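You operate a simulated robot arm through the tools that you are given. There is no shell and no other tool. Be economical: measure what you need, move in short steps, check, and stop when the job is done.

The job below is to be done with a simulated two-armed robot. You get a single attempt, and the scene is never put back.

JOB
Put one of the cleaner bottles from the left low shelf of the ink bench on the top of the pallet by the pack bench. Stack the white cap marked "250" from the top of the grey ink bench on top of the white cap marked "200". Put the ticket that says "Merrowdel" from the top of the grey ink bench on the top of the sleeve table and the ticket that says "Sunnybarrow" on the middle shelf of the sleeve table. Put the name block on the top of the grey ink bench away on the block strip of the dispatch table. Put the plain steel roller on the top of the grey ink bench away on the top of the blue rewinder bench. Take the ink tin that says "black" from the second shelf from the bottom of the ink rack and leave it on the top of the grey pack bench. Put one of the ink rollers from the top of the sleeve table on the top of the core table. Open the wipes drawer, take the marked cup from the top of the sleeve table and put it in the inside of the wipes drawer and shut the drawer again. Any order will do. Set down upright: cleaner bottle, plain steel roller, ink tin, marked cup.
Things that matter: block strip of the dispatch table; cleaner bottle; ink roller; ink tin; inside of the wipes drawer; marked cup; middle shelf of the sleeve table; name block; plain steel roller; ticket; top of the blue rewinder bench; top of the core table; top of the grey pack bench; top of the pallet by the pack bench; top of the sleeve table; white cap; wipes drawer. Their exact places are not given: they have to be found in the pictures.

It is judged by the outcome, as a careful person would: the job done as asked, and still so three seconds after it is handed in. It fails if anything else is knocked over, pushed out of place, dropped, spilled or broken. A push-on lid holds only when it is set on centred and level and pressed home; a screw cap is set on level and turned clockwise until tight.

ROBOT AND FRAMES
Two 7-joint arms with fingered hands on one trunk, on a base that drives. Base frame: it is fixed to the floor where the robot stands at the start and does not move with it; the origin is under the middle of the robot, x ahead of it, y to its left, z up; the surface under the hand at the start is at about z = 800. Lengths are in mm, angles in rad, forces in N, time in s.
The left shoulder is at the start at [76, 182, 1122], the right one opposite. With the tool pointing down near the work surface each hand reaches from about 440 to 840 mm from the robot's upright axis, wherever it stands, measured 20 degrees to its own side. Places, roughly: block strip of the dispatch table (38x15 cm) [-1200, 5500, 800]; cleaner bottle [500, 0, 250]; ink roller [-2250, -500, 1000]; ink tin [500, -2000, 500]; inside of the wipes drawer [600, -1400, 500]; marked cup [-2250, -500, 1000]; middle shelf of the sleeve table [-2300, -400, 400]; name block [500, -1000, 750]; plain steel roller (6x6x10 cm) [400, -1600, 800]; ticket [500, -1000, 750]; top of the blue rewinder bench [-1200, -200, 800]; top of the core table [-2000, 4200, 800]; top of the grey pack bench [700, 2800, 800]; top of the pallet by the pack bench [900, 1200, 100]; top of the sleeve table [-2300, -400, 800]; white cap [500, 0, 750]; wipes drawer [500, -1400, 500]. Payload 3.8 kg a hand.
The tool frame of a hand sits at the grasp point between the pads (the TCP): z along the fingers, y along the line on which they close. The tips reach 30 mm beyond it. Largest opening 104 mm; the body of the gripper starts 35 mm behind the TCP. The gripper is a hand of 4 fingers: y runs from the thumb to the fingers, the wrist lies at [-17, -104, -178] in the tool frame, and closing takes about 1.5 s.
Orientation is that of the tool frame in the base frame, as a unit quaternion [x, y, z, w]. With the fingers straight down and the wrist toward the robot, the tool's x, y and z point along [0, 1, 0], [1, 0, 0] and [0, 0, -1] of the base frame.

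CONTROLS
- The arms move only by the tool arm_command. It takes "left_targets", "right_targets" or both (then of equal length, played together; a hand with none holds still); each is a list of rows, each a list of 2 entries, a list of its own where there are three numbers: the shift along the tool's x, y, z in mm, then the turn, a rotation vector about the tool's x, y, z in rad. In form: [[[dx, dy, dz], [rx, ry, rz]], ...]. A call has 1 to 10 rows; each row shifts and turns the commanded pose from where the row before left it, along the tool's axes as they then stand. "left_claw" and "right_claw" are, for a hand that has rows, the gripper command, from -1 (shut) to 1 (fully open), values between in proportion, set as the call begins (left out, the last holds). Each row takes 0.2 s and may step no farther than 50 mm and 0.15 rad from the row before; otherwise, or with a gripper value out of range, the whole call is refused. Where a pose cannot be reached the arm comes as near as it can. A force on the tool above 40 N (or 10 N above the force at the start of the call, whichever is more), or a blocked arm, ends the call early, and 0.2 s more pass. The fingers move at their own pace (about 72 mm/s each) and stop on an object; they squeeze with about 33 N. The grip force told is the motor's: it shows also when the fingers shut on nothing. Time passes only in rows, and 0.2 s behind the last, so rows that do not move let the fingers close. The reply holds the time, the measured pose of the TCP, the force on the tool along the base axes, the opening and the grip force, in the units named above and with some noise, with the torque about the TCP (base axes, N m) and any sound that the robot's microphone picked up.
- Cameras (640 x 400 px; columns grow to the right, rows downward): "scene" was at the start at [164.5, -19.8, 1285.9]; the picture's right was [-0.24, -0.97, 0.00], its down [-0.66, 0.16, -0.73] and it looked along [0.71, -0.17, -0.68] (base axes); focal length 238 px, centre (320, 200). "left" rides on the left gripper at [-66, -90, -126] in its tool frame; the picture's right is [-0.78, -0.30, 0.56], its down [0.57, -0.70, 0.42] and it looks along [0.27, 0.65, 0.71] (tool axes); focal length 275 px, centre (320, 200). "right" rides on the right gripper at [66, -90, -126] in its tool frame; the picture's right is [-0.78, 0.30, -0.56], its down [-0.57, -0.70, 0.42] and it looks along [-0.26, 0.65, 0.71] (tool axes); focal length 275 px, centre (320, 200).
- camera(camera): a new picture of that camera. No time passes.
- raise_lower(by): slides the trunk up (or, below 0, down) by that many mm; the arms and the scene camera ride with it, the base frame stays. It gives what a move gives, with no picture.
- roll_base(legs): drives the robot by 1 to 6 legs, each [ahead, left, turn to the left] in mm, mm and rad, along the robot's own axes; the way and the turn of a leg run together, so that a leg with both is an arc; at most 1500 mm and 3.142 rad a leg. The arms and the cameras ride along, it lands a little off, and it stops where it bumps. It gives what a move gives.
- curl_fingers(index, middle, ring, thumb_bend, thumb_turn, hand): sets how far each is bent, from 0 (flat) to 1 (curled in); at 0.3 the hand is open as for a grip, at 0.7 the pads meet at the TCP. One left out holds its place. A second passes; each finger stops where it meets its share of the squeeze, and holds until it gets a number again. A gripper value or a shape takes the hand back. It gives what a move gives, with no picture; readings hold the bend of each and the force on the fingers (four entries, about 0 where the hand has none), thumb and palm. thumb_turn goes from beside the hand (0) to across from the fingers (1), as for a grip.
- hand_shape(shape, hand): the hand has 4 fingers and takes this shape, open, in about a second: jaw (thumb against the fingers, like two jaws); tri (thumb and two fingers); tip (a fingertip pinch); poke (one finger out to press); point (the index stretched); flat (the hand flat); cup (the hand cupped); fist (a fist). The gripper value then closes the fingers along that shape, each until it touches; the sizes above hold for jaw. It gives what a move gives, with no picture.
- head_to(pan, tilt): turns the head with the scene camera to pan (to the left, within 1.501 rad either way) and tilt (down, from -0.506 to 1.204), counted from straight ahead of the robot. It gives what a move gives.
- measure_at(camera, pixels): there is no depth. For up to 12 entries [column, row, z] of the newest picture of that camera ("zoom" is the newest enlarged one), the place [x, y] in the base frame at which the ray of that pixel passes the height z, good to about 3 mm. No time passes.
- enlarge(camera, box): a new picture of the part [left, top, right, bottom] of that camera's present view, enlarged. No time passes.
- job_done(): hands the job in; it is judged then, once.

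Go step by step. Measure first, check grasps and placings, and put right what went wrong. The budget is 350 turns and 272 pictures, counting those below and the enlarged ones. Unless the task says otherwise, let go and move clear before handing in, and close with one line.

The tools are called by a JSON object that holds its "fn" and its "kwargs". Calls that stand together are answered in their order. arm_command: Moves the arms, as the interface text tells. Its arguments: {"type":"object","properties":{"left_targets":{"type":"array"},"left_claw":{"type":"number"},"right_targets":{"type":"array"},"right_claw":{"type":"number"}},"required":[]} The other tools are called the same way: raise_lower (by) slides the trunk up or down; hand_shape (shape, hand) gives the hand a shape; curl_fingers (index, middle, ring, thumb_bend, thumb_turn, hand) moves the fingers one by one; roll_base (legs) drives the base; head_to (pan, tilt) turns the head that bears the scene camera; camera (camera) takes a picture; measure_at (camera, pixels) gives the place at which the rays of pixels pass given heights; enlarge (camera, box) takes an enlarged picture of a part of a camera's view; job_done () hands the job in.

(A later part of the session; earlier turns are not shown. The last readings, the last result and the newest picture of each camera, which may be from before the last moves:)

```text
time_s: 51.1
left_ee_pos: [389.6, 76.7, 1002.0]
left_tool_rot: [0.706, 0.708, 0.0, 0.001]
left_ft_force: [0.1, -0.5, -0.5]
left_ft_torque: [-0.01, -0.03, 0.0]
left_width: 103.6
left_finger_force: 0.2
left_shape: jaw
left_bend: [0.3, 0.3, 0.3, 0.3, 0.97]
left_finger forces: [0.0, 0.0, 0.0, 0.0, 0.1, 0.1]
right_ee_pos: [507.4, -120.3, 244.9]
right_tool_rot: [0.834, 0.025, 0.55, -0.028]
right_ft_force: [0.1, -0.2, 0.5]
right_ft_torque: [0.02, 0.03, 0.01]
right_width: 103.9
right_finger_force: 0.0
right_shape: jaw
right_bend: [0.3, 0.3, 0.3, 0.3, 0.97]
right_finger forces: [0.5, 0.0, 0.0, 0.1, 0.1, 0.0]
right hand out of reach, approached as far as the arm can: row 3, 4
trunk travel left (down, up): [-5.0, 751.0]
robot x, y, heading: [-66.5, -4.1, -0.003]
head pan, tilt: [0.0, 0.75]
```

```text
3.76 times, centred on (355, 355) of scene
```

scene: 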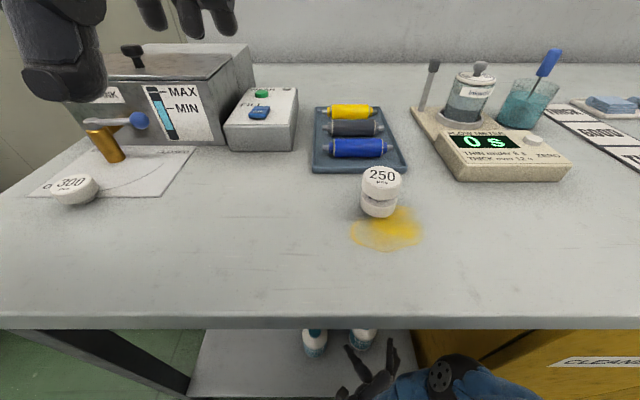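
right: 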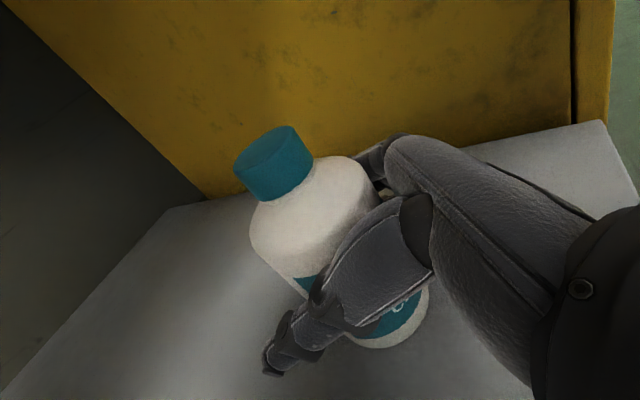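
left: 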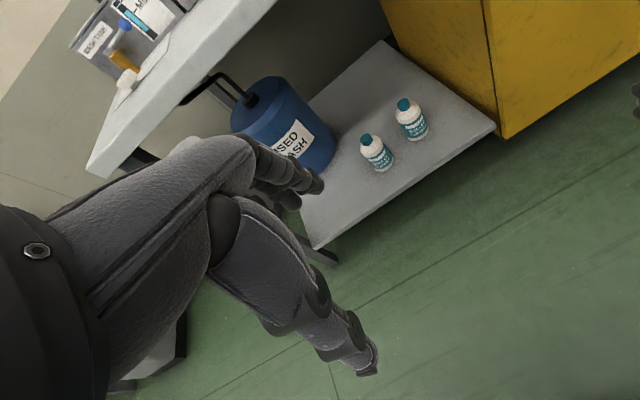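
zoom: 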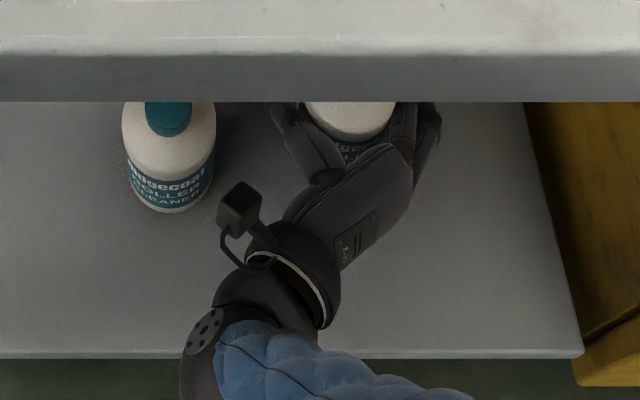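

Bottle is inside the jaw, centred. Close.

{"fn": "arm_command", "kwargs": {"right_targets": [[[0, 0, 0], [0, 0, 0]], [[0, 0, 0], [0, 0, 0]], [[0, 0, 0], [0, 0, 0]], [[0, 0, 0], [0, 0, 0]], [[0, 0, 0], [0, 0, 0]], [[0, 0, 0], [0, 0, 0]], [[0, 0, 0], [0, 0, 0]]], "right_claw": -1}}

{"fn": "camera", "kwargs": {"camera": "right"}}

```text
time_s: 52.7
left_ee_pos: [389.3, 76.4, 1001.5]
left_tool_rot: [0.706, 0.708, 0.0, 0.0]
left_ft_force: [0.2, 0.5, 0.9]
left_ft_torque: [-0.02, -0.01, -0.02]
left_width: 103.6
left_finger_force: 0.1
left_shape: jaw
left_bend: [0.3, 0.3, 0.3, 0.3, 0.97]
left_finger forces: [0.1, 0.1, 0.1, 0.0, 0.0, 0.1]
right_ee_pos: [508.8, -121.1, 244.1]
right_tool_rot: [0.834, 0.024, 0.551, -0.028]
right_ft_force: [0.8, 0.3, -1.3]
right_ft_torque: [0.08, -0.16, -0.01]
right_width: 63.9
right_finger_force: 32.8
right_shape: jaw
right_bend: [0.39, 0.44, 0.37, 0.69, 0.99]
right_finger forces: [29.4, 8.9, 3.9, 0.1, 42.8, 0.1]
trunk travel left (down, up): [-5.0, 751.0]
robot x, y, heading: [-68.6, -0.3, 0.002]
head pan, tilt: [0.0, 0.75]
```

```text
210 pictures are left
```

right: 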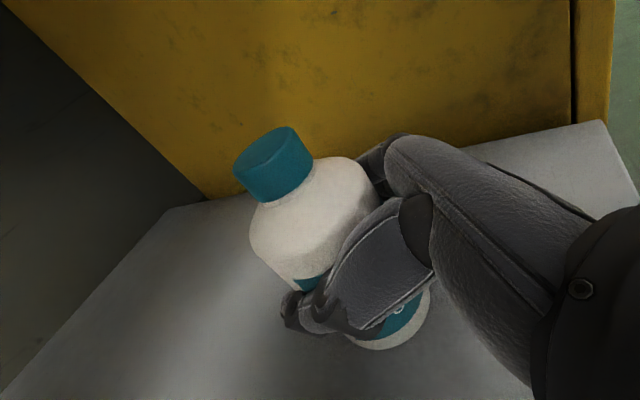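

Firm grip (64 mm). Lift 60 mm and check.

{"fn": "arm_command", "kwargs": {"right_targets": [[[18, 0, -8], [0, 0, 0]], [[18, 0, -8], [0, 0, 0]], [[18, 0, -8], [0, 0, 0]], [[0, 0, 0], [0, 0, 0]]]}}

{"fn": "camera", "kwargs": {"camera": "right"}}

```text
time_s: 53.7
left_ee_pos: [389.7, 75.7, 1002.5]
left_tool_rot: [0.706, 0.708, -0.001, -0.001]
left_ft_force: [1.2, -0.3, 0.5]
left_ft_torque: [-0.02, 0.0, -0.01]
left_width: 103.7
left_finger_force: 0.2
left_shape: jaw
left_bend: [0.3, 0.3, 0.3, 0.3, 0.97]
left_finger forces: [0.0, 0.0, 0.0, 0.0, 0.0, 0.1]
right_ee_pos: [507.0, -121.7, 303.9]
right_tool_rot: [0.834, 0.024, 0.551, -0.027]
right_ft_force: [-0.4, -0.4, -4.0]
right_ft_torque: [-0.02, -0.02, 0.0]
right_width: 63.5
right_finger_force: 33.4
right_shape: jaw
right_bend: [0.4, 0.44, 0.37, 0.69, 1.0]
right_finger forces: [29.3, 8.4, 4.1, 0.0, 42.5, 0.0]
trunk travel left (down, up): [-5.0, 751.0]
robot x, y, heading: [-64.2, 2.1, 0.0]
head pan, tilt: [0.0, 0.75]
```

```text
209 pictures are left
```

right: 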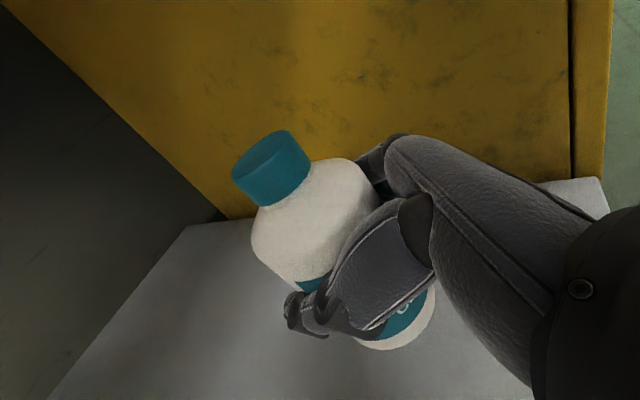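

Held (4 N weight). Back straight out 560 mm and look left for the pallet.

{"fn": "roll_base", "kwargs": {"legs": [[-560, 0, 0]]}}

{"fn": "head_to", "kwargs": {"pan": 0.8, "tilt": 0.5}}

{"fn": "camera", "kwargs": {"camera": "scene"}}

{"fn": "camera", "kwargs": {"camera": "right"}}

```text
time_s: 56.9
left_ee_pos: [-171.4, 75.1, 1002.7]
left_tool_rot: [0.707, 0.707, 0.0, 0.0]
left_ft_force: [0.0, 0.4, -0.1]
left_ft_torque: [0.03, -0.05, -0.02]
left_width: 103.8
left_finger_force: 0.1
left_shape: jaw
left_bend: [0.3, 0.3, 0.3, 0.3, 0.97]
left_finger forces: [0.0, 0.0, 0.0, 0.1, 0.0, 0.1]
right_ee_pos: [-53.8, -122.9, 303.8]
right_tool_rot: [0.834, 0.024, 0.551, -0.027]
right_ft_force: [-0.3, -0.6, -2.8]
right_ft_torque: [-0.02, -0.05, -0.02]
right_width: 63.8
right_finger_force: 32.9
right_shape: jaw
right_bend: [0.4, 0.44, 0.37, 0.69, 1.0]
right_finger forces: [29.3, 8.3, 4.2, 0.1, 42.5, 0.0]
trunk travel left (down, up): [-5.0, 751.0]
robot x, y, heading: [-628.7, 4.2, -0.001]
head pan, tilt: [0.0, 0.75]
```

```text
time_s: 58.0
left_ee_pos: [-172.1, 75.1, 1001.6]
left_tool_rot: [0.707, 0.707, -0.001, 0.0]
left_ft_force: [0.8, 0.6, 0.7]
left_ft_torque: [0.03, 0.01, 0.0]
left_width: 103.6
left_finger_force: 0.0
left_shape: jaw
left_bend: [0.3, 0.3, 0.3, 0.3, 0.97]
left_finger forces: [0.1, 0.0, 0.0, 0.0, 0.0, 0.0]
right_ee_pos: [-52.3, -122.8, 304.8]
right_tool_rot: [0.834, 0.024, 0.551, -0.027]
right_ft_force: [-1.0, -0.4, -4.4]
right_ft_torque: [-0.04, 0.0, -0.02]
right_width: 63.7
right_finger_force: 32.9
right_shape: jaw
right_bend: [0.4, 0.44, 0.37, 0.69, 1.0]
right_finger forces: [29.3, 8.3, 4.1, 0.0, 42.5, 0.1]
trunk travel left (down, up): [-5.0, 751.0]
robot x, y, heading: [-628.1, 1.4, -0.0]
head pan, tilt: [0.799, 0.499]
```

```text
208 pictures are left
```

scene: 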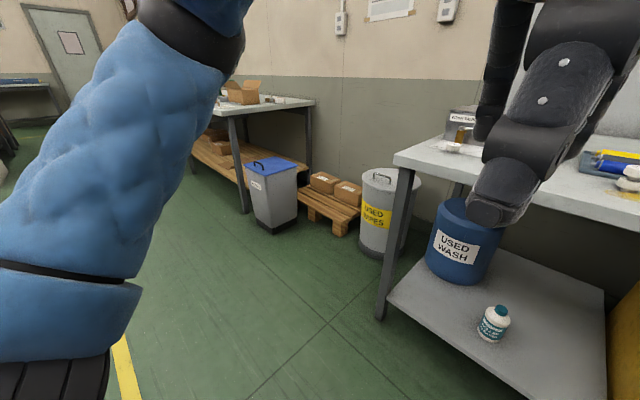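

```text
207 pictures are left
```

right: 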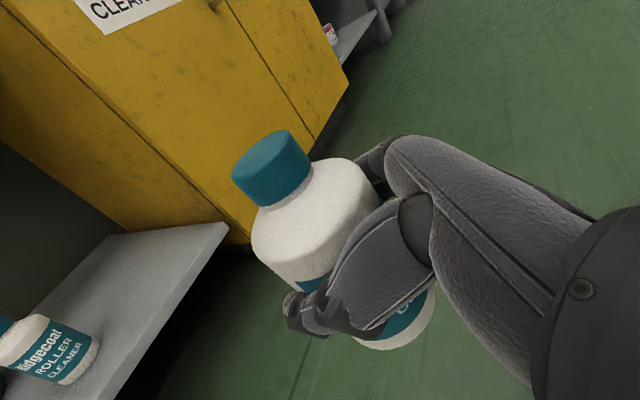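

The pallet, with two boxes and a free front part, stands between the "Used wipes" bin and a blue-lidded bin. Strafe left 1150 mm to face it.

{"fn": "measure_at", "kwargs": {"camera": "scene", "pixels": [[300, 190, 120], [343, 232, 0], [350, 205, 120], [245, 190, 500], [400, 255, 0], [272, 233, 0]]}}

{"fn": "roll_base", "kwargs": {"legs": [[0, 1150, 0]]}}

{"fn": "head_to", "kwargs": {"pan": 0, "tilt": 0.6}}

{"fn": "camera", "kwargs": {"camera": "scene"}}

```text
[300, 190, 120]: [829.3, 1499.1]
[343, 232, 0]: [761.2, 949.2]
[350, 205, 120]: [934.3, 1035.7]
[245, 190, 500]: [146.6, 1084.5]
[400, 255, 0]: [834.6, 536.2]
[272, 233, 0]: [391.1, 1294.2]
```

```text
time_s: 63.8
left_ee_pos: [-168.2, 1219.0, 1002.8]
left_tool_rot: [0.709, 0.705, -0.001, -0.001]
left_ft_force: [0.1, -0.8, -0.4]
left_ft_torque: [0.02, -0.01, 0.01]
left_width: 104.0
left_finger_force: 0.1
left_shape: jaw
left_bend: [0.3, 0.3, 0.3, 0.3, 0.97]
left_finger forces: [0.0, 0.0, 0.0, 0.1, 0.0, 0.0]
right_ee_pos: [-50.6, 1021.5, 304.0]
right_tool_rot: [0.834, 0.021, 0.551, -0.026]
right_ft_force: [0.3, 0.2, -4.0]
right_ft_torque: [0.0, -0.01, 0.03]
right_width: 63.6
right_finger_force: 32.6
right_shape: jaw
right_bend: [0.4, 0.44, 0.37, 0.69, 1.0]
right_finger forces: [29.3, 8.2, 4.1, 0.0, 42.2, 0.0]
trunk travel left (down, up): [-5.0, 751.0]
robot x, y, heading: [-625.2, 1146.8, -0.004]
head pan, tilt: [0.799, 0.499]
```

```text
time_s: 65.0
left_ee_pos: [-166.9, 1218.0, 1001.8]
left_tool_rot: [0.709, 0.705, 0.0, -0.001]
left_ft_force: [-0.2, 0.2, -0.1]
left_ft_torque: [0.0, 0.01, -0.03]
left_width: 103.6
left_finger_force: 0.1
left_shape: jaw
left_bend: [0.3, 0.3, 0.3, 0.3, 0.97]
left_finger forces: [0.0, 0.0, 0.0, 0.1, 0.0, 0.0]
right_ee_pos: [-49.7, 1020.9, 304.9]
right_tool_rot: [0.834, 0.021, 0.551, -0.025]
right_ft_force: [-0.3, -0.2, -4.2]
right_ft_torque: [0.02, -0.03, 0.03]
right_width: 63.5
right_finger_force: 32.8
right_shape: jaw
right_bend: [0.4, 0.44, 0.37, 0.69, 1.0]
right_finger forces: [29.3, 8.2, 4.2, 0.1, 42.4, 0.0]
trunk travel left (down, up): [-5.0, 751.0]
robot x, y, heading: [-627.3, 1148.4, -0.006]
head pan, tilt: [0.0, 0.6]
```

```text
206 pictures are left
```

scene: 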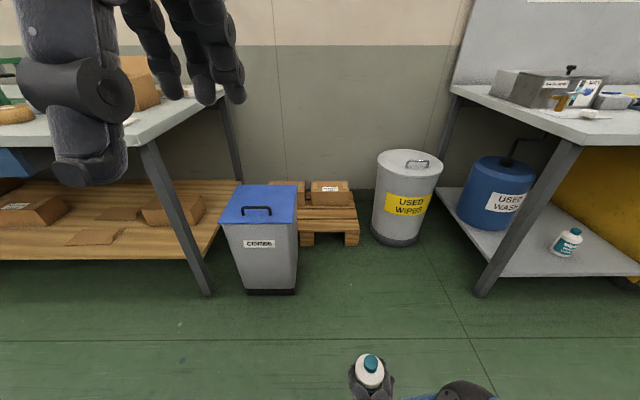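

{"fn": "enlarge", "kwargs": {"camera": "scene", "box": [210, 140, 450, 300]}}

{"fn": "measure_at", "kwargs": {"camera": "scene", "pixels": [[352, 246, 0], [307, 246, 0], [357, 232, 120], [357, 207, 120], [395, 245, 0], [295, 293, 0], [300, 232, 120], [357, 232, 100], [357, 232, 140], [357, 207, 140], [475, 297, 0]]}}

```text
2.50 times, centred on (330, 220) of scene
```

zoom: 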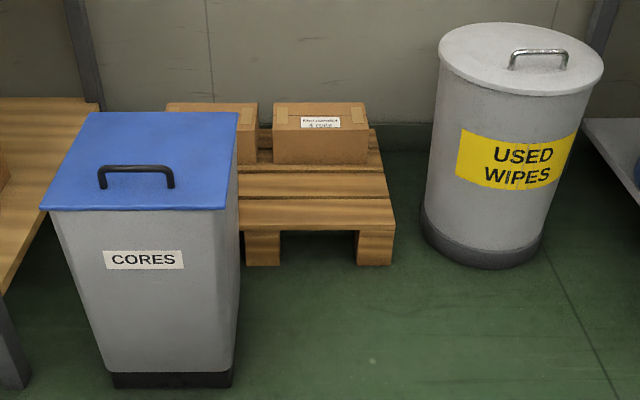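

```text
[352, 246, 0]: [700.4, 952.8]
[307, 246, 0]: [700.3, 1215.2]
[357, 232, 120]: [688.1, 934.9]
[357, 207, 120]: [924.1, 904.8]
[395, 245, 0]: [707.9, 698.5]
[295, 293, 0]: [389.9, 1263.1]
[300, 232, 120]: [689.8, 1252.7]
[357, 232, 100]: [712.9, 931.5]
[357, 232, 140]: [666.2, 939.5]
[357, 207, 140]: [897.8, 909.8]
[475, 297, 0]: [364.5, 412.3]
```

Pallet top is z≈112, front edge x≈698; the free first slat spans x≈700–800, y≈935–1240. I'll approach diagonally (heading 0.45) from the right, between the two bins, placing at about (750,1010).

{"fn": "roll_base", "kwargs": {"legs": [[0, 0, 0.456], [411, -603, 0]]}}

{"fn": "camera", "kwargs": {"camera": "scene"}}

```text
time_s: 70.3
left_ee_pos: [385.6, 1050.9, 1002.8]
left_tool_rot: [0.528, 0.849, -0.001, 0.0]
left_ft_force: [0.1, -0.4, 0.2]
left_ft_torque: [0.01, 0.01, 0.05]
left_width: 103.6
left_finger_force: 0.1
left_shape: jaw
left_bend: [0.3, 0.3, 0.3, 0.3, 0.97]
left_finger forces: [0.0, 0.0, 0.1, 0.0, 0.0, 0.0]
right_ee_pos: [577.2, 925.9, 303.6]
right_tool_rot: [0.807, 0.213, 0.53, -0.151]
right_ft_force: [0.2, 0.1, -3.1]
right_ft_torque: [-0.02, -0.04, 0.02]
right_width: 63.6
right_finger_force: 32.6
right_shape: jaw
right_bend: [0.4, 0.44, 0.37, 0.69, 1.0]
right_finger forces: [29.2, 7.9, 4.1, 0.0, 42.0, 0.0]
trunk travel left (down, up): [-5.0, 751.0]
robot x, y, heading: [5.6, 782.5, 0.462]
head pan, tilt: [0.0, 0.6]
```

```text
204 pictures are left
```

scene: 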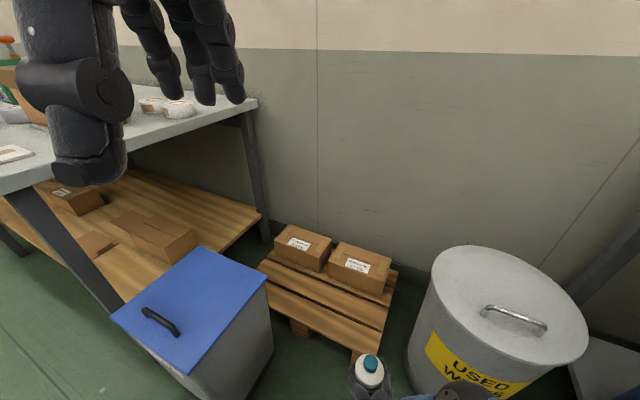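

{"fn": "measure_at", "kwargs": {"camera": "scene", "pixels": [[386, 346, 112], [262, 275, 112], [330, 314, 112], [397, 272, 112], [388, 305, 112], [327, 285, 112], [390, 297, 112]]}}

{"fn": "enlarge", "kwargs": {"camera": "scene", "box": [240, 220, 440, 400]}}

```text
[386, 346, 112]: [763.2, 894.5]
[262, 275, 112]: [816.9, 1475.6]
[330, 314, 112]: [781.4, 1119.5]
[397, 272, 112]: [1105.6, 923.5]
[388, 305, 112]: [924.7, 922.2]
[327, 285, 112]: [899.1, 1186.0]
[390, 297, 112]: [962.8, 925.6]
```

```text
2.22 times, centred on (340, 310) of scene
```

zoom: 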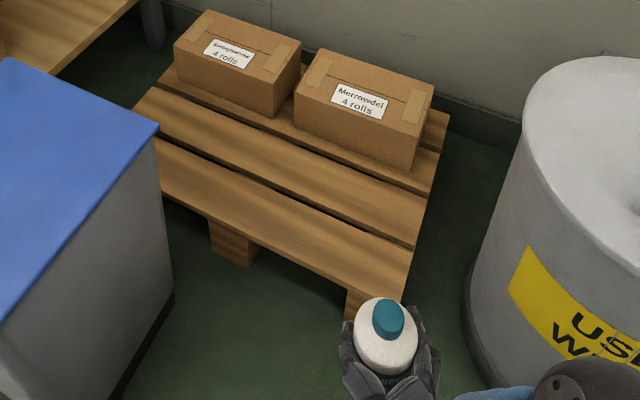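

{"fn": "measure_at", "kwargs": {"camera": "scene", "pixels": [[371, 363, 364], [379, 349, 112], [379, 349, 140], [379, 349, 90], [382, 332, 112], [382, 332, 140]]}}

{"fn": "camera", "kwargs": {"camera": "right"}}

{"fn": "camera", "kwargs": {"camera": "left"}}

```text
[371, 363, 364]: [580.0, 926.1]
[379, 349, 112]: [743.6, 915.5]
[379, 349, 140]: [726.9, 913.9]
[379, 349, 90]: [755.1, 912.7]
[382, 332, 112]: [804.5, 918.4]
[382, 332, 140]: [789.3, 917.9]
```

```text
202 pictures are left
```

right: 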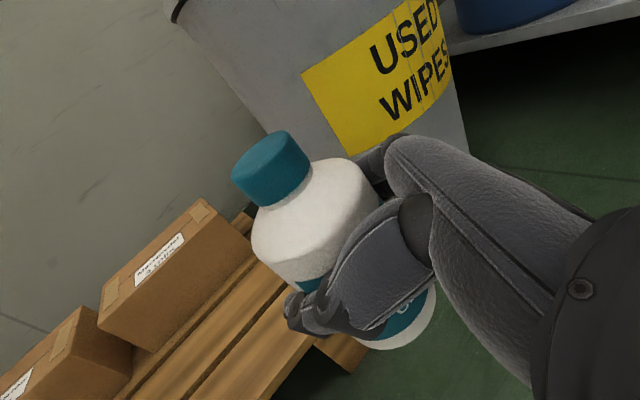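

```text
201 pictures are left
```

left: 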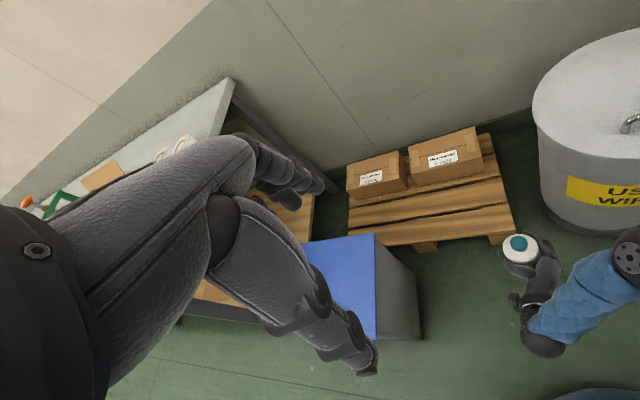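

{"fn": "measure_at", "kwargs": {"camera": "left", "pixels": [[515, 231, 112], [515, 231, 140], [515, 231, 160], [378, 250, 112], [378, 250, 140], [507, 204, 140], [490, 244, 0]]}}

{"fn": "enlarge", "kwargs": {"camera": "left", "box": [330, 110, 570, 270]}}

```text
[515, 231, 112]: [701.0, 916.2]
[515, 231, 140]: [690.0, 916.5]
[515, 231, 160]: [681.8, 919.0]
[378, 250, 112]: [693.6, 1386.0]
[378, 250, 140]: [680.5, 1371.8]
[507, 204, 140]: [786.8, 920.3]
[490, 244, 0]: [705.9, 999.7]
```

```text
2.50 times, centred on (450, 190) of left
```

zoom: 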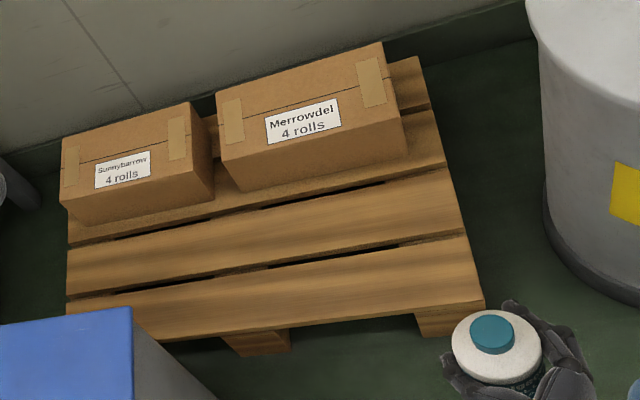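

Pallet front edge is x≈700, right side y≈918, first slat to x≈795, z≈112. Retract the hand 75 mm, then drive 246 mm ahead.

{"fn": "arm_command", "kwargs": {"right_targets": [[[-14, -3, -34], [0, 0, 0]], [[-15, -3, -35], [0, 0, 0]], [[0, 0, 0], [0, 0, 0]]]}}

{"fn": "roll_base", "kwargs": {"legs": [[246, -16, 0]]}}

{"fn": "camera", "kwargs": {"camera": "scene"}}

{"fn": "camera", "kwargs": {"camera": "left"}}

```text
time_s: 71.1
left_ee_pos: [383.9, 1052.6, 1001.5]
left_tool_rot: [0.528, 0.849, -0.001, 0.0]
left_ft_force: [-0.4, -0.2, -0.2]
left_ft_torque: [0.0, 0.01, -0.01]
left_width: 103.7
left_finger_force: 0.0
left_shape: jaw
left_bend: [0.3, 0.3, 0.3, 0.3, 0.97]
left_finger forces: [0.0, 0.0, 0.0, 0.0, 0.0, 0.0]
right_ee_pos: [510.1, 894.5, 303.1]
right_tool_rot: [0.807, 0.213, 0.529, -0.152]
right_ft_force: [0.5, -0.1, -3.6]
right_ft_torque: [0.01, -0.02, -0.01]
right_width: 63.5
right_finger_force: 33.1
right_shape: jaw
right_bend: [0.4, 0.44, 0.37, 0.69, 1.0]
right_finger forces: [29.1, 7.8, 4.1, 0.0, 42.1, 0.0]
trunk travel left (down, up): [-5.0, 751.0]
robot x, y, heading: [8.0, 782.8, 0.46]
head pan, tilt: [0.0, 0.6]
```

```text
time_s: 72.8
left_ee_pos: [609.4, 1144.0, 1002.7]
left_tool_rot: [0.529, 0.849, -0.001, -0.001]
left_ft_force: [-0.1, -0.2, -0.3]
left_ft_torque: [0.01, -0.01, 0.04]
left_width: 103.6
left_finger_force: 0.0
left_shape: jaw
left_bend: [0.3, 0.3, 0.3, 0.3, 0.97]
left_finger forces: [0.0, 0.0, 0.1, 0.1, 0.0, 0.1]
right_ee_pos: [734.6, 986.6, 304.5]
right_tool_rot: [0.807, 0.212, 0.53, -0.151]
right_ft_force: [0.6, -0.8, -3.4]
right_ft_torque: [-0.01, -0.06, -0.02]
right_width: 63.2
right_finger_force: 33.4
right_shape: jaw
right_bend: [0.4, 0.44, 0.37, 0.69, 1.0]
right_finger forces: [29.3, 7.7, 4.0, 0.0, 41.9, 0.0]
trunk travel left (down, up): [-5.0, 751.0]
robot x, y, heading: [232.7, 874.5, 0.458]
head pan, tilt: [0.0, 0.6]
```

```text
199 pictures are left
```

scene: 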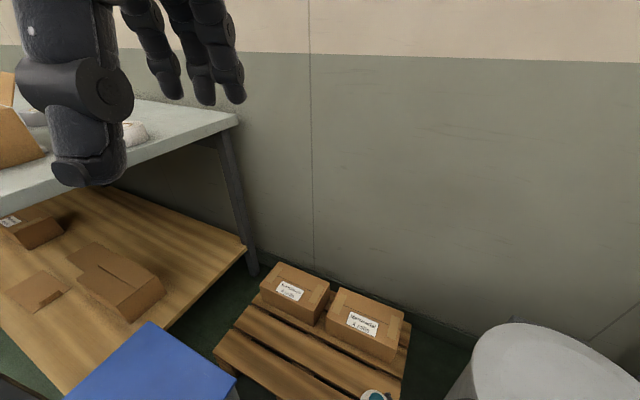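

```text
198 pictures are left
```

left: 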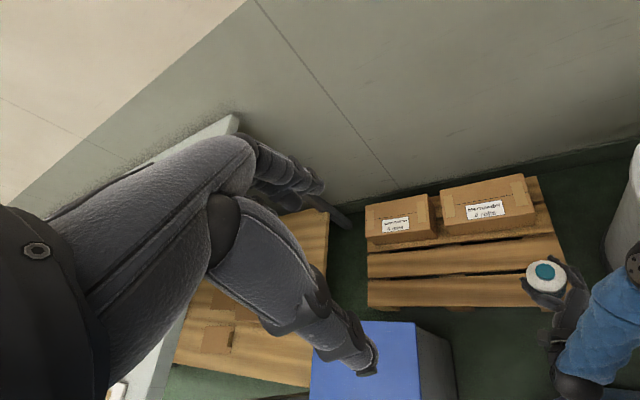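

Bottle hovers over the first slat. Lower 108 mm first.

{"fn": "arm_command", "kwargs": {"right_targets": [[[-33, 0, 14], [0, 0, 0]], [[-33, 0, 14], [0, 0, 0]], [[-33, 0, 14], [0, 0, 0]], [[0, 0, 0], [0, 0, 0]]]}}

{"fn": "camera", "kwargs": {"camera": "right"}}

{"fn": "enlarge", "kwargs": {"camera": "left", "box": [440, 170, 640, 330]}}

```text
time_s: 73.8
left_ee_pos: [609.5, 1143.3, 1002.6]
left_tool_rot: [0.528, 0.849, 0.0, 0.0]
left_ft_force: [0.1, 0.9, -0.6]
left_ft_torque: [-0.01, 0.03, -0.03]
left_width: 103.7
left_finger_force: 0.1
left_shape: jaw
left_bend: [0.3, 0.3, 0.3, 0.3, 0.97]
left_finger forces: [0.1, 0.0, 0.0, 0.1, 0.0, 0.1]
right_ee_pos: [733.9, 987.8, 234.4]
right_tool_rot: [0.809, 0.21, 0.528, -0.149]
right_ft_force: [-0.1, -0.4, -2.9]
right_ft_torque: [0.02, 0.01, 0.0]
right_width: 63.6
right_finger_force: 32.9
right_shape: jaw
right_bend: [0.4, 0.44, 0.37, 0.69, 1.0]
right_finger forces: [29.0, 7.8, 4.0, 0.0, 41.7, 0.0]
right hand out of reach, approached as far as the arm can: row 3
trunk travel left (down, up): [-5.0, 751.0]
robot x, y, heading: [233.5, 873.3, 0.451]
head pan, tilt: [0.0, 0.6]
```

```text
197 pictures are left
```

right: 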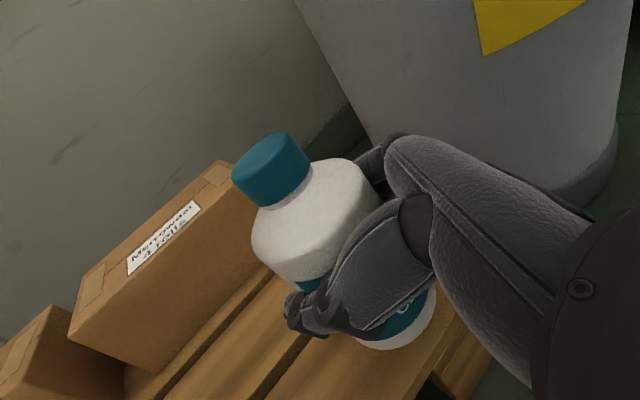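

```text
2.50 times, centred on (540, 250) of left
```

zoom: 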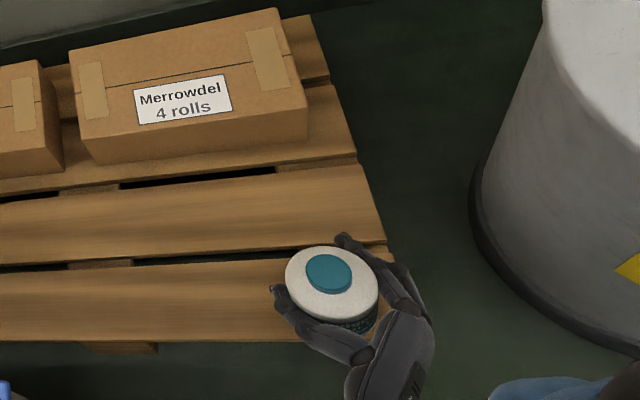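

Reach runs out at z≈234 in this posture (wrist bend). I back away 300 mm and test whether the hand gets lower further to the right of the body.

{"fn": "arm_command", "kwargs": {"right_targets": [[[30, 0, -13], [0, 0, 0]], [[30, 0, -13], [0, 0, 0]]]}}

{"fn": "roll_base", "kwargs": {"legs": [[-380, 0, 0]]}}

{"fn": "arm_command", "kwargs": {"right_targets": [[[0, 45, 0], [0, 0, 0]], [[0, 45, 0], [0, 0, 0]], [[0, 45, 0], [0, 0, 0]], [[0, 40, 0], [0, 0, 0]], [[-33, 0, 14], [0, 0, 0]], [[-33, 0, 14], [0, 0, 0]], [[-33, 0, 14], [0, 0, 0]], [[-10, 0, 4], [0, 0, 0]]]}}

```text
time_s: 74.5
left_ee_pos: [607.7, 1142.8, 1002.4]
left_tool_rot: [0.528, 0.849, 0.0, -0.001]
left_ft_force: [-0.6, 0.1, -0.4]
left_ft_torque: [-0.02, 0.01, -0.03]
left_width: 103.8
left_finger_force: 0.1
left_shape: jaw
left_bend: [0.3, 0.3, 0.3, 0.3, 0.97]
left_finger forces: [0.0, 0.0, 0.1, 0.0, 0.0, 0.1]
right_ee_pos: [733.0, 986.5, 300.3]
right_tool_rot: [0.806, 0.212, 0.531, -0.152]
right_ft_force: [-0.8, 0.0, -3.5]
right_ft_torque: [0.0, -0.03, 0.0]
right_width: 63.4
right_finger_force: 32.7
right_shape: jaw
right_bend: [0.4, 0.44, 0.37, 0.69, 1.0]
right_finger forces: [28.7, 7.8, 4.0, 0.1, 41.5, 0.0]
trunk travel left (down, up): [-5.0, 751.0]
robot x, y, heading: [233.2, 874.5, 0.456]
head pan, tilt: [0.0, 0.6]
```

```text
time_s: 76.9
left_ee_pos: [267.3, 974.7, 1000.8]
left_tool_rot: [0.531, 0.847, 0.0, -0.001]
left_ft_force: [-0.1, -0.6, -0.2]
left_ft_torque: [-0.04, 0.01, 0.02]
left_width: 103.8
left_finger_force: 0.0
left_shape: jaw
left_bend: [0.3, 0.3, 0.3, 0.3, 0.97]
left_finger forces: [0.1, 0.0, 0.0, 0.1, 0.1, 0.0]
right_ee_pos: [391.6, 815.5, 299.9]
right_tool_rot: [0.808, 0.209, 0.53, -0.15]
right_ft_force: [0.4, 0.3, -3.9]
right_ft_torque: [0.01, -0.02, 0.01]
right_width: 63.7
right_finger_force: 33.1
right_shape: jaw
right_bend: [0.4, 0.44, 0.37, 0.69, 1.0]
right_finger forces: [28.7, 7.8, 4.0, 0.0, 41.4, 0.0]
trunk travel left (down, up): [-5.0, 751.0]
robot x, y, heading: [-111.5, 705.8, 0.453]
head pan, tilt: [0.0, 0.6]
```

```text
time_s: 78.7
left_ee_pos: [267.1, 973.5, 1001.4]
left_tool_rot: [0.531, 0.847, 0.0, 0.0]
left_ft_force: [-0.3, 0.5, 0.8]
left_ft_torque: [-0.03, -0.01, -0.03]
left_width: 103.5
left_finger_force: 0.0
left_shape: jaw
left_bend: [0.3, 0.3, 0.3, 0.3, 0.97]
left_finger forces: [0.0, 0.1, 0.1, 0.1, 0.1, 0.1]
right_ee_pos: [466.9, 785.7, 229.3]
right_tool_rot: [0.813, 0.202, 0.527, -0.145]
right_ft_force: [0.1, 0.3, -3.2]
right_ft_torque: [-0.02, -0.04, -0.03]
right_width: 63.4
right_finger_force: 33.3
right_shape: jaw
right_bend: [0.4, 0.45, 0.37, 0.69, 1.0]
right_finger forces: [28.6, 7.8, 4.0, 0.1, 41.3, 0.1]
right hand out of reach, approached as far as the arm can: row 2, 3, 4, 5, 6, 7, 8
trunk travel left (down, up): [-5.0, 751.0]
robot x, y, heading: [-112.1, 708.4, 0.452]
head pan, tilt: [0.0, 0.6]
```

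That direction is worse. The bottle is round, so I can yaw the hand left (about the vertical) instead and test the depth again.

{"fn": "arm_command", "kwargs": {"right_targets": [[[20, -20, -9], [0, 0, 0]], [[20, -20, -9], [0, 0, 0]], [[0, -20, 0], [0.129, 0, -0.055]], [[0, -20, 0], [0.129, 0, -0.055]], [[0, -10, 0], [0.129, 0, -0.055]], [[0, 0, 0], [0.129, 0, -0.055]], [[0, 0, 0], [0, 0, 0]]]}}

{"fn": "arm_command", "kwargs": {"right_targets": [[[-28, 0, 12], [0, 0, 0]], [[-28, 0, 12], [0, 0, 0]], [[-28, 0, 12], [0, 0, 0]], [[-28, 0, 12], [0, 0, 0]], [[0, 0, 0], [0, 0, 0]]]}}

```text
time_s: 80.3
left_ee_pos: [266.9, 973.5, 1002.7]
left_tool_rot: [0.531, 0.847, -0.001, 0.0]
left_ft_force: [0.2, -0.7, 0.8]
left_ft_torque: [-0.02, -0.02, 0.04]
left_width: 103.8
left_finger_force: 0.0
left_shape: jaw
left_bend: [0.3, 0.3, 0.3, 0.3, 0.97]
left_finger forces: [0.1, 0.0, 0.0, 0.0, 0.0, 0.0]
right_ee_pos: [401.3, 968.6, 405.4]
right_tool_rot: [0.743, 0.395, 0.47, -0.267]
right_ft_force: [0.2, 0.3, -3.8]
right_ft_torque: [0.01, -0.02, 0.01]
right_width: 63.2
right_finger_force: 32.8
right_shape: jaw
right_bend: [0.4, 0.45, 0.37, 0.69, 1.0]
right_finger forces: [27.9, 7.8, 4.0, 0.0, 40.7, 0.0]
right hand out of reach, approached as far as the arm can: row 3, 4, 5, 6
trunk travel left (down, up): [-5.0, 751.0]
robot x, y, heading: [-113.5, 707.2, 0.45]
head pan, tilt: [0.0, 0.6]
```

```text
time_s: 81.5
left_ee_pos: [267.4, 973.8, 1002.6]
left_tool_rot: [0.531, 0.848, 0.0, -0.001]
left_ft_force: [0.2, -0.2, -1.0]
left_ft_torque: [0.02, -0.02, 0.01]
left_width: 103.7
left_finger_force: 0.1
left_shape: jaw
left_bend: [0.3, 0.3, 0.3, 0.3, 0.97]
left_finger forces: [0.0, 0.0, 0.0, 0.0, 0.0, 0.0]
right_ee_pos: [386.0, 1026.0, 384.5]
right_tool_rot: [0.736, 0.4, 0.473, -0.273]
right_ft_force: [-0.5, 0.6, -3.5]
right_ft_torque: [0.01, -0.01, 0.0]
right_width: 63.1
right_finger_force: 33.0
right_shape: jaw
right_bend: [0.4, 0.45, 0.37, 0.69, 1.0]
right_finger forces: [27.8, 7.8, 4.1, 0.0, 40.9, 0.0]
right hand out of reach, approached as far as the arm can: row 1, 2, 3, 4
trunk travel left (down, up): [-5.0, 751.0]
robot x, y, heading: [-108.5, 707.2, 0.452]
head pan, tilt: [0.0, 0.6]
```

Opposite is needed: yaw the hand right with the hand farther right. Test that.

{"fn": "arm_command", "kwargs": {"right_targets": [[[0, 30, 0], [-0.129, 0, 0.055]], [[0, 30, 0], [-0.129, 0, 0.055]], [[0, 30, 0], [-0.129, 0, 0.055]], [[0, 30, 0], [-0.129, 0, 0.055]], [[0, 30, 0], [-0.129, 0, 0.055]], [[0, 30, 0], [-0.129, 0, 0.055]], [[0, 30, 0], [0, 0, 0]], [[0, 0, 0], [0, 0, 0]]]}}

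{"fn": "arm_command", "kwargs": {"right_targets": [[[-28, 0, 12], [0, 0, 0]], [[-28, 0, 12], [0, 0, 0]], [[-28, 0, 12], [0, 0, 0]], [[-28, 0, 12], [0, 0, 0]], [[-28, 0, 12], [0, 0, 0]], [[-28, 0, 12], [0, 0, 0]], [[0, 0, 0], [0, 0, 0]]]}}

```text
time_s: 83.3
left_ee_pos: [267.4, 974.8, 1001.6]
left_tool_rot: [0.53, 0.848, -0.001, 0.0]
left_ft_force: [0.5, -1.0, -0.4]
left_ft_torque: [0.01, 0.02, 0.0]
left_width: 103.6
left_finger_force: 0.0
left_shape: jaw
left_bend: [0.3, 0.3, 0.3, 0.3, 0.97]
left_finger forces: [0.1, 0.1, 0.0, 0.1, 0.0, 0.1]
right_ee_pos: [501.6, 857.5, 380.5]
right_tool_rot: [0.835, 0.071, 0.543, -0.056]
right_ft_force: [-0.2, 0.3, -3.1]
right_ft_torque: [0.01, -0.02, 0.0]
right_width: 63.3
right_finger_force: 33.2
right_shape: jaw
right_bend: [0.4, 0.45, 0.37, 0.69, 1.0]
right_finger forces: [27.6, 7.7, 4.2, 0.0, 40.5, 0.1]
trunk travel left (down, up): [-5.0, 751.0]
robot x, y, heading: [-111.1, 705.3, 0.451]
head pan, tilt: [0.0, 0.6]
```

```text
time_s: 84.9
left_ee_pos: [267.1, 974.9, 1001.3]
left_tool_rot: [0.531, 0.848, -0.002, 0.001]
left_ft_force: [0.3, -0.4, 0.9]
left_ft_torque: [0.01, -0.04, -0.02]
left_width: 103.6
left_finger_force: 0.2
left_shape: jaw
left_bend: [0.3, 0.3, 0.3, 0.3, 0.97]
left_finger forces: [0.0, 0.1, 0.0, 0.0, 0.0, 0.1]
right_ee_pos: [496.8, 838.4, 285.9]
right_tool_rot: [0.835, 0.071, 0.542, -0.056]
right_ft_force: [-1.1, -0.9, -3.7]
right_ft_torque: [0.03, 0.0, 0.01]
right_width: 63.5
right_finger_force: 33.0
right_shape: jaw
right_bend: [0.4, 0.45, 0.37, 0.69, 1.0]
right_finger forces: [27.4, 7.7, 4.1, 0.0, 40.5, 0.0]
right hand out of reach, approached as far as the arm can: row 3, 4, 5, 6
trunk travel left (down, up): [-5.0, 751.0]
robot x, y, heading: [-108.5, 706.1, 0.451]
head pan, tilt: [0.0, 0.6]
```

{"fn": "arm_command", "kwargs": {"right_targets": [[[-20, 15, -40], [0, 0, 0]], [[-20, 15, -40], [0, 0, 0]], [[-28, 10, 0], [0, 0, 0]], [[-28, 0, 10], [0, 0, 0]], [[-28, 0, 12], [0, 0, 0]], [[-20, 0, 8], [0, 0, 0]], [[0, 0, 0], [0, 0, 0]]]}}

```text
time_s: 86.5
left_ee_pos: [267.5, 974.8, 1003.0]
left_tool_rot: [0.531, 0.847, 0.0, -0.001]
left_ft_force: [0.3, 0.6, -0.1]
left_ft_torque: [0.03, 0.03, 0.0]
left_width: 103.5
left_finger_force: 0.1
left_shape: jaw
left_bend: [0.3, 0.3, 0.3, 0.3, 0.97]
left_finger forces: [0.0, 0.0, 0.1, 0.0, 0.0, 0.1]
right_ee_pos: [403.3, 769.4, 230.4]
right_tool_rot: [0.835, 0.072, 0.543, -0.055]
right_ft_force: [0.4, 0.3, -3.5]
right_ft_torque: [0.04, -0.02, 0.02]
right_width: 63.3
right_finger_force: 33.0
right_shape: jaw
right_bend: [0.4, 0.45, 0.37, 0.69, 1.0]
right_finger forces: [27.5, 7.8, 4.0, 0.0, 40.2, 0.0]
right hand out of reach, approached as far as the arm can: row 4, 5, 6
trunk travel left (down, up): [-5.0, 751.0]
robot x, y, heading: [-110.4, 708.6, 0.451]
head pan, tilt: [0.0, 0.6]
```

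Depth stalls at z≈230. Pitching the hand down a little would give the missing 45 mm; test pitch −0.2 rad here in free space.

{"fn": "arm_command", "kwargs": {"right_targets": [[[0, 0, 0], [0, -0.1, 0]], [[0, 0, 0], [0, -0.1, 0]], [[-27, 0, 18], [0, 0, 0]], [[-27, 0, 18], [0, 0, 0]], [[0, 0, 0], [0, 0, 0]]]}}

```text
time_s: 87.7
left_ee_pos: [268.9, 974.2, 1002.2]
left_tool_rot: [0.531, 0.847, -0.001, 0.0]
left_ft_force: [-0.5, -0.3, -0.3]
left_ft_torque: [-0.03, 0.0, 0.02]
left_width: 103.8
left_finger_force: 0.1
left_shape: jaw
left_bend: [0.3, 0.3, 0.3, 0.3, 0.97]
left_finger forces: [0.0, 0.1, 0.0, 0.0, 0.1, 0.0]
right_ee_pos: [401.7, 769.4, 200.4]
right_tool_rot: [0.885, 0.077, 0.457, -0.049]
right_ft_force: [0.0, -0.1, -4.2]
right_ft_torque: [0.0, 0.04, -0.03]
right_width: 63.1
right_finger_force: 33.6
right_shape: jaw
right_bend: [0.4, 0.45, 0.37, 0.69, 1.0]
right_finger forces: [28.0, 7.9, 3.6, 0.0, 40.4, 0.0]
right hand out of reach, approached as far as the arm can: row 4
trunk travel left (down, up): [-5.0, 751.0]
robot x, y, heading: [-110.9, 709.4, 0.452]
head pan, tilt: [0.0, 0.6]
```

With −0.2 rad pitch the hand reaches z≈200. I'll use this: lift, drop the trunk its last 5 mm, and drive to the pallet.

{"fn": "arm_command", "kwargs": {"right_targets": [[[41, 0, -28], [0, 0, 0]], [[41, 0, -28], [0, 0, 0]], [[0, 0, 0], [0, 0, 0]]]}}

{"fn": "raise_lower", "kwargs": {"by": -4.9}}

{"fn": "roll_base", "kwargs": {"legs": [[385, 35, 0]]}}

{"fn": "camera", "kwargs": {"camera": "left"}}

{"fn": "camera", "kwargs": {"camera": "right"}}

```text
time_s: 88.5
left_ee_pos: [268.8, 974.4, 1002.0]
left_tool_rot: [0.532, 0.847, -0.002, 0.0]
left_ft_force: [0.3, 0.7, 0.0]
left_ft_torque: [0.01, 0.01, -0.01]
left_width: 104.0
left_finger_force: 0.0
left_shape: jaw
left_bend: [0.3, 0.3, 0.3, 0.3, 0.97]
left_finger forces: [0.0, 0.1, 0.1, 0.1, 0.0, 0.0]
right_ee_pos: [403.7, 767.8, 299.0]
right_tool_rot: [0.885, 0.076, 0.457, -0.047]
right_ft_force: [0.1, 0.0, -3.8]
right_ft_torque: [-0.02, -0.02, 0.03]
right_width: 62.9
right_finger_force: 33.0
right_shape: jaw
right_bend: [0.4, 0.45, 0.37, 0.69, 1.0]
right_finger forces: [27.3, 8.2, 3.8, 0.0, 40.2, 0.0]
trunk travel left (down, up): [-5.0, 751.0]
robot x, y, heading: [-107.3, 704.3, 0.452]
head pan, tilt: [0.0, 0.6]
```

```text
time_s: 89.0
left_ee_pos: [266.9, 973.1, 997.9]
left_tool_rot: [0.531, 0.848, -0.001, 0.0]
left_ft_force: [0.3, 0.4, -0.8]
left_ft_torque: [0.0, 0.0, 0.03]
left_width: 103.9
left_finger_force: 0.0
left_shape: jaw
left_bend: [0.3, 0.3, 0.3, 0.3, 0.97]
left_finger forces: [0.0, 0.0, 0.0, 0.0, 0.0, 0.1]
right_ee_pos: [404.5, 768.7, 295.0]
right_tool_rot: [0.885, 0.077, 0.456, -0.049]
right_ft_force: [-0.1, 0.6, -3.8]
right_ft_torque: [0.01, 0.02, 0.03]
right_width: 63.1
right_finger_force: 32.7
right_shape: jaw
right_bend: [0.4, 0.45, 0.37, 0.69, 1.0]
right_finger forces: [27.4, 8.1, 3.9, 0.0, 40.1, 0.0]
trunk travel left (down, up): [0.0, 756.0]
robot x, y, heading: [-110.9, 708.2, 0.456]
head pan, tilt: [0.0, 0.6]
```

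```text
time_s: 91.4
left_ee_pos: [598.5, 1172.4, 998.0]
left_tool_rot: [0.532, 0.847, 0.0, 0.0]
left_ft_force: [-0.1, -0.6, -0.1]
left_ft_torque: [0.0, 0.02, 0.0]
left_width: 103.5
left_finger_force: 0.0
left_shape: jaw
left_bend: [0.3, 0.3, 0.3, 0.3, 0.97]
left_finger forces: [0.0, 0.0, 0.0, 0.0, 0.0, 0.0]
right_ee_pos: [735.0, 965.2, 294.3]
right_tool_rot: [0.885, 0.076, 0.457, -0.048]
right_ft_force: [-0.1, 1.0, -4.1]
right_ft_torque: [0.0, -0.03, 0.03]
right_width: 63.0
right_finger_force: 33.8
right_shape: jaw
right_bend: [0.4, 0.45, 0.37, 0.69, 1.0]
right_finger forces: [27.5, 8.1, 3.8, 0.0, 40.0, 0.0]
trunk travel left (down, up): [0.0, 756.0]
robot x, y, heading: [220.3, 903.7, 0.45]
head pan, tilt: [0.0, 0.6]
```

```text
195 pictures are left
```

left: 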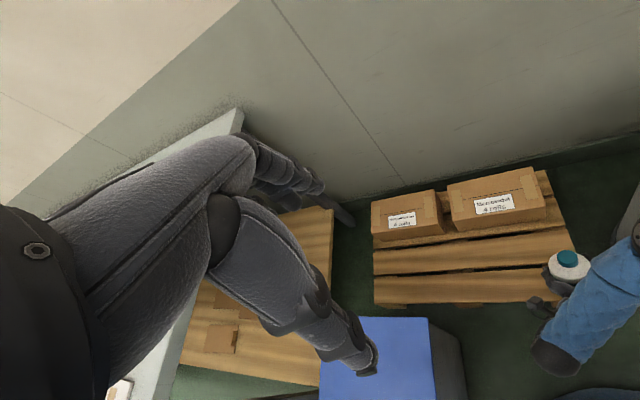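

```text
194 pictures are left
```

right: 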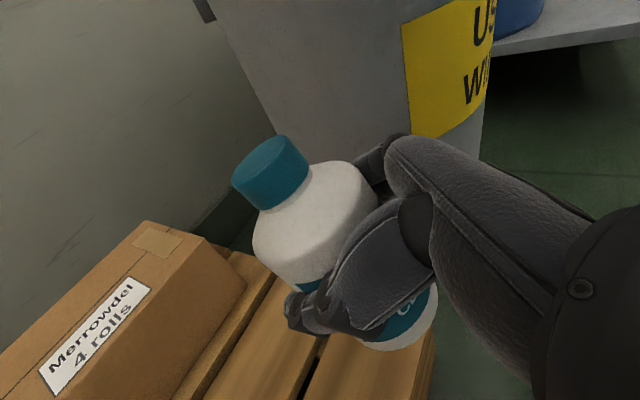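

Shift the hand 20 mm left and lower to z≈205.

{"fn": "arm_command", "kwargs": {"right_targets": [[[0, -20, 0], [0, 0, 0]], [[-25, 0, 17], [0, 0, 0]], [[-25, 0, 17], [0, 0, 0]], [[-25, 0, 17], [0, 0, 0]], [[0, 0, 0], [0, 0, 0]]]}}

{"fn": "camera", "kwargs": {"camera": "right"}}

{"fn": "enlarge", "kwargs": {"camera": "left", "box": [480, 170, 640, 300]}}

```text
time_s: 92.6
left_ee_pos: [597.5, 1172.8, 997.3]
left_tool_rot: [0.531, 0.848, 0.0, -0.001]
left_ft_force: [0.0, -0.3, 0.1]
left_ft_torque: [-0.01, 0.0, 0.0]
left_width: 103.6
left_finger_force: 0.1
left_shape: jaw
left_bend: [0.3, 0.3, 0.3, 0.3, 0.97]
left_finger forces: [0.0, 0.1, 0.1, 0.0, 0.0, 0.1]
right_ee_pos: [726.6, 987.4, 203.8]
right_tool_rot: [0.886, 0.077, 0.454, -0.049]
right_ft_force: [-0.5, 0.5, -3.7]
right_ft_torque: [-0.02, -0.03, -0.01]
right_width: 62.6
right_finger_force: 33.2
right_shape: jaw
right_bend: [0.4, 0.45, 0.36, 0.72, 0.99]
right_finger forces: [29.9, 9.2, 4.9, 0.0, 45.2, 0.1]
trunk travel left (down, up): [0.0, 756.0]
robot x, y, heading: [218.8, 908.1, 0.45]
head pan, tilt: [0.0, 0.6]
```

```text
193 pictures are left
```

right: 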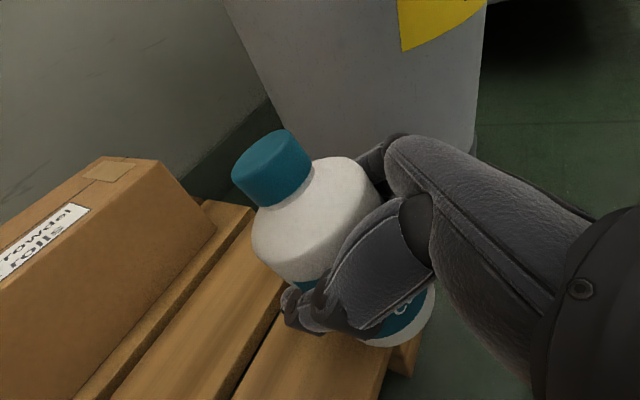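

```text
3.08 times, centred on (560, 235) of left
```

zoom: 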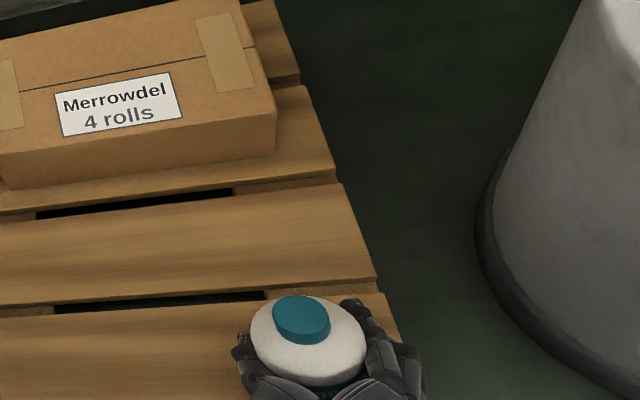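

The bottle base would come close to the slat's front edge; move forward 25 mm before lowering.

{"fn": "arm_command", "kwargs": {"right_targets": [[[14, -1, 21], [0, 0, 0]], [[-8, 0, 6], [0, 0, 0]], [[0, 0, 0], [0, 0, 0]]]}}

{"fn": "camera", "kwargs": {"camera": "right"}}

```text
time_s: 93.4
left_ee_pos: [598.9, 1172.9, 997.1]
left_tool_rot: [0.531, 0.847, 0.0, 0.0]
left_ft_force: [-0.5, 0.3, 0.3]
left_ft_torque: [0.01, 0.0, -0.04]
left_width: 103.7
left_finger_force: 0.0
left_shape: jaw
left_bend: [0.3, 0.3, 0.3, 0.3, 0.97]
left_finger forces: [0.0, 0.0, 0.0, 0.0, 0.1, 0.0]
right_ee_pos: [752.4, 989.0, 210.7]
right_tool_rot: [0.885, 0.076, 0.456, -0.048]
right_ft_force: [0.0, 0.5, -3.5]
right_ft_torque: [0.05, -0.05, -0.01]
right_width: 62.0
right_finger_force: 32.9
right_shape: jaw
right_bend: [0.4, 0.45, 0.36, 0.72, 0.99]
right_finger forces: [29.5, 9.2, 5.0, 0.0, 45.1, 0.0]
right hand out of reach, approached as far as the arm can: row 1, 2
trunk travel left (down, up): [0.0, 756.0]
robot x, y, heading: [220.7, 904.7, 0.446]
head pan, tilt: [0.0, 0.6]
```

```text
191 pictures are left
```

right: 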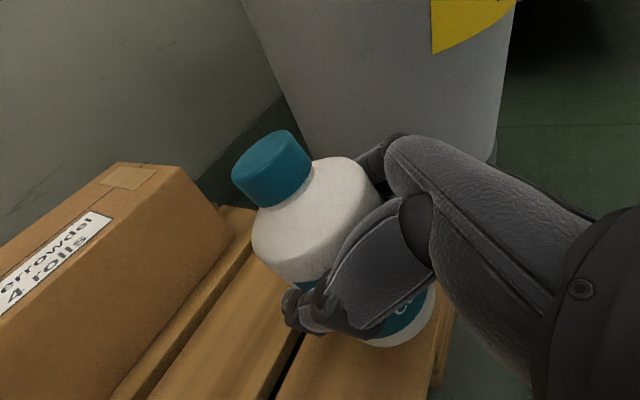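

{"fn": "roll_base", "kwargs": {"legs": [[27, -12, 0]]}}

{"fn": "arm_command", "kwargs": {"right_targets": [[[-20, 0, -16], [0, 0, 0]], [[0, 0, 0], [0, -0.08, 0]], [[-11, 0, 9], [0, 0, 0]], [[0, 0, 0], [0, 0, 0]]]}}

{"fn": "camera", "kwargs": {"camera": "right"}}

```text
time_s: 94.3
left_ee_pos: [628.1, 1173.6, 998.1]
left_tool_rot: [0.531, 0.848, 0.0, -0.001]
left_ft_force: [-0.2, -0.4, -0.3]
left_ft_torque: [0.03, 0.04, 0.02]
left_width: 103.6
left_finger_force: 0.0
left_shape: jaw
left_bend: [0.3, 0.3, 0.3, 0.3, 0.97]
left_finger forces: [0.0, 0.0, 0.0, 0.0, 0.0, 0.0]
right_ee_pos: [783.6, 990.5, 210.6]
right_tool_rot: [0.885, 0.076, 0.456, -0.049]
right_ft_force: [0.1, 0.0, -3.6]
right_ft_torque: [-0.01, -0.05, 0.0]
right_width: 62.7
right_finger_force: 33.4
right_shape: jaw
right_bend: [0.4, 0.45, 0.36, 0.72, 0.99]
right_finger forces: [29.5, 9.3, 5.0, 0.1, 45.2, 0.0]
trunk travel left (down, up): [0.0, 756.0]
robot x, y, heading: [249.0, 906.4, 0.45]
head pan, tilt: [0.0, 0.6]
```

```text
time_s: 95.2
left_ee_pos: [624.6, 1173.4, 998.9]
left_tool_rot: [0.531, 0.847, 0.002, 0.001]
left_ft_force: [0.0, 0.4, 0.5]
left_ft_torque: [0.02, -0.03, 0.01]
left_width: 103.6
left_finger_force: 0.0
left_shape: jaw
left_bend: [0.3, 0.3, 0.3, 0.3, 0.97]
left_finger forces: [0.1, 0.0, 0.0, 0.0, 0.0, 0.1]
right_ee_pos: [762.4, 984.4, 199.2]
right_tool_rot: [0.898, 0.078, 0.432, -0.041]
right_ft_force: [-5.7, -2.3, 31.1]
right_ft_torque: [0.05, 0.28, 0.08]
right_width: 61.9
right_finger_force: 33.1
right_shape: jaw
right_bend: [0.39, 0.45, 0.37, 0.73, 0.97]
right_finger forces: [34.3, 6.8, 2.5, 0.0, 39.4, 0.0]
right hand out of reach, approached as far as the arm can: row 3
trunk travel left (down, up): [0.0, 756.0]
robot x, y, heading: [246.6, 906.3, 0.447]
head pan, tilt: [0.0, 0.6]
stopped in row 4 (right hand): the force on the tool passed its limit at 44 N (the readings are from after the stop); the commanded pose is now the measured one
```

```text
190 pictures are left
```

right: 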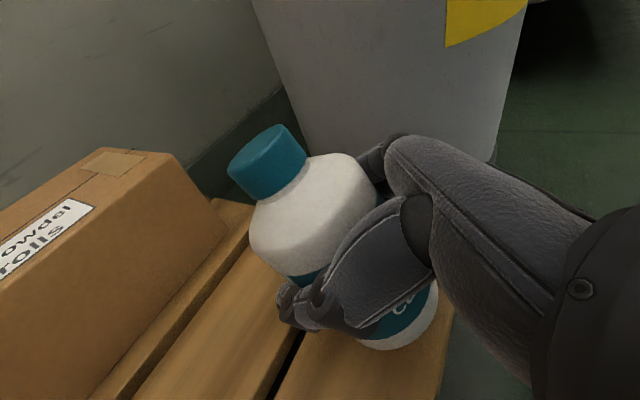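

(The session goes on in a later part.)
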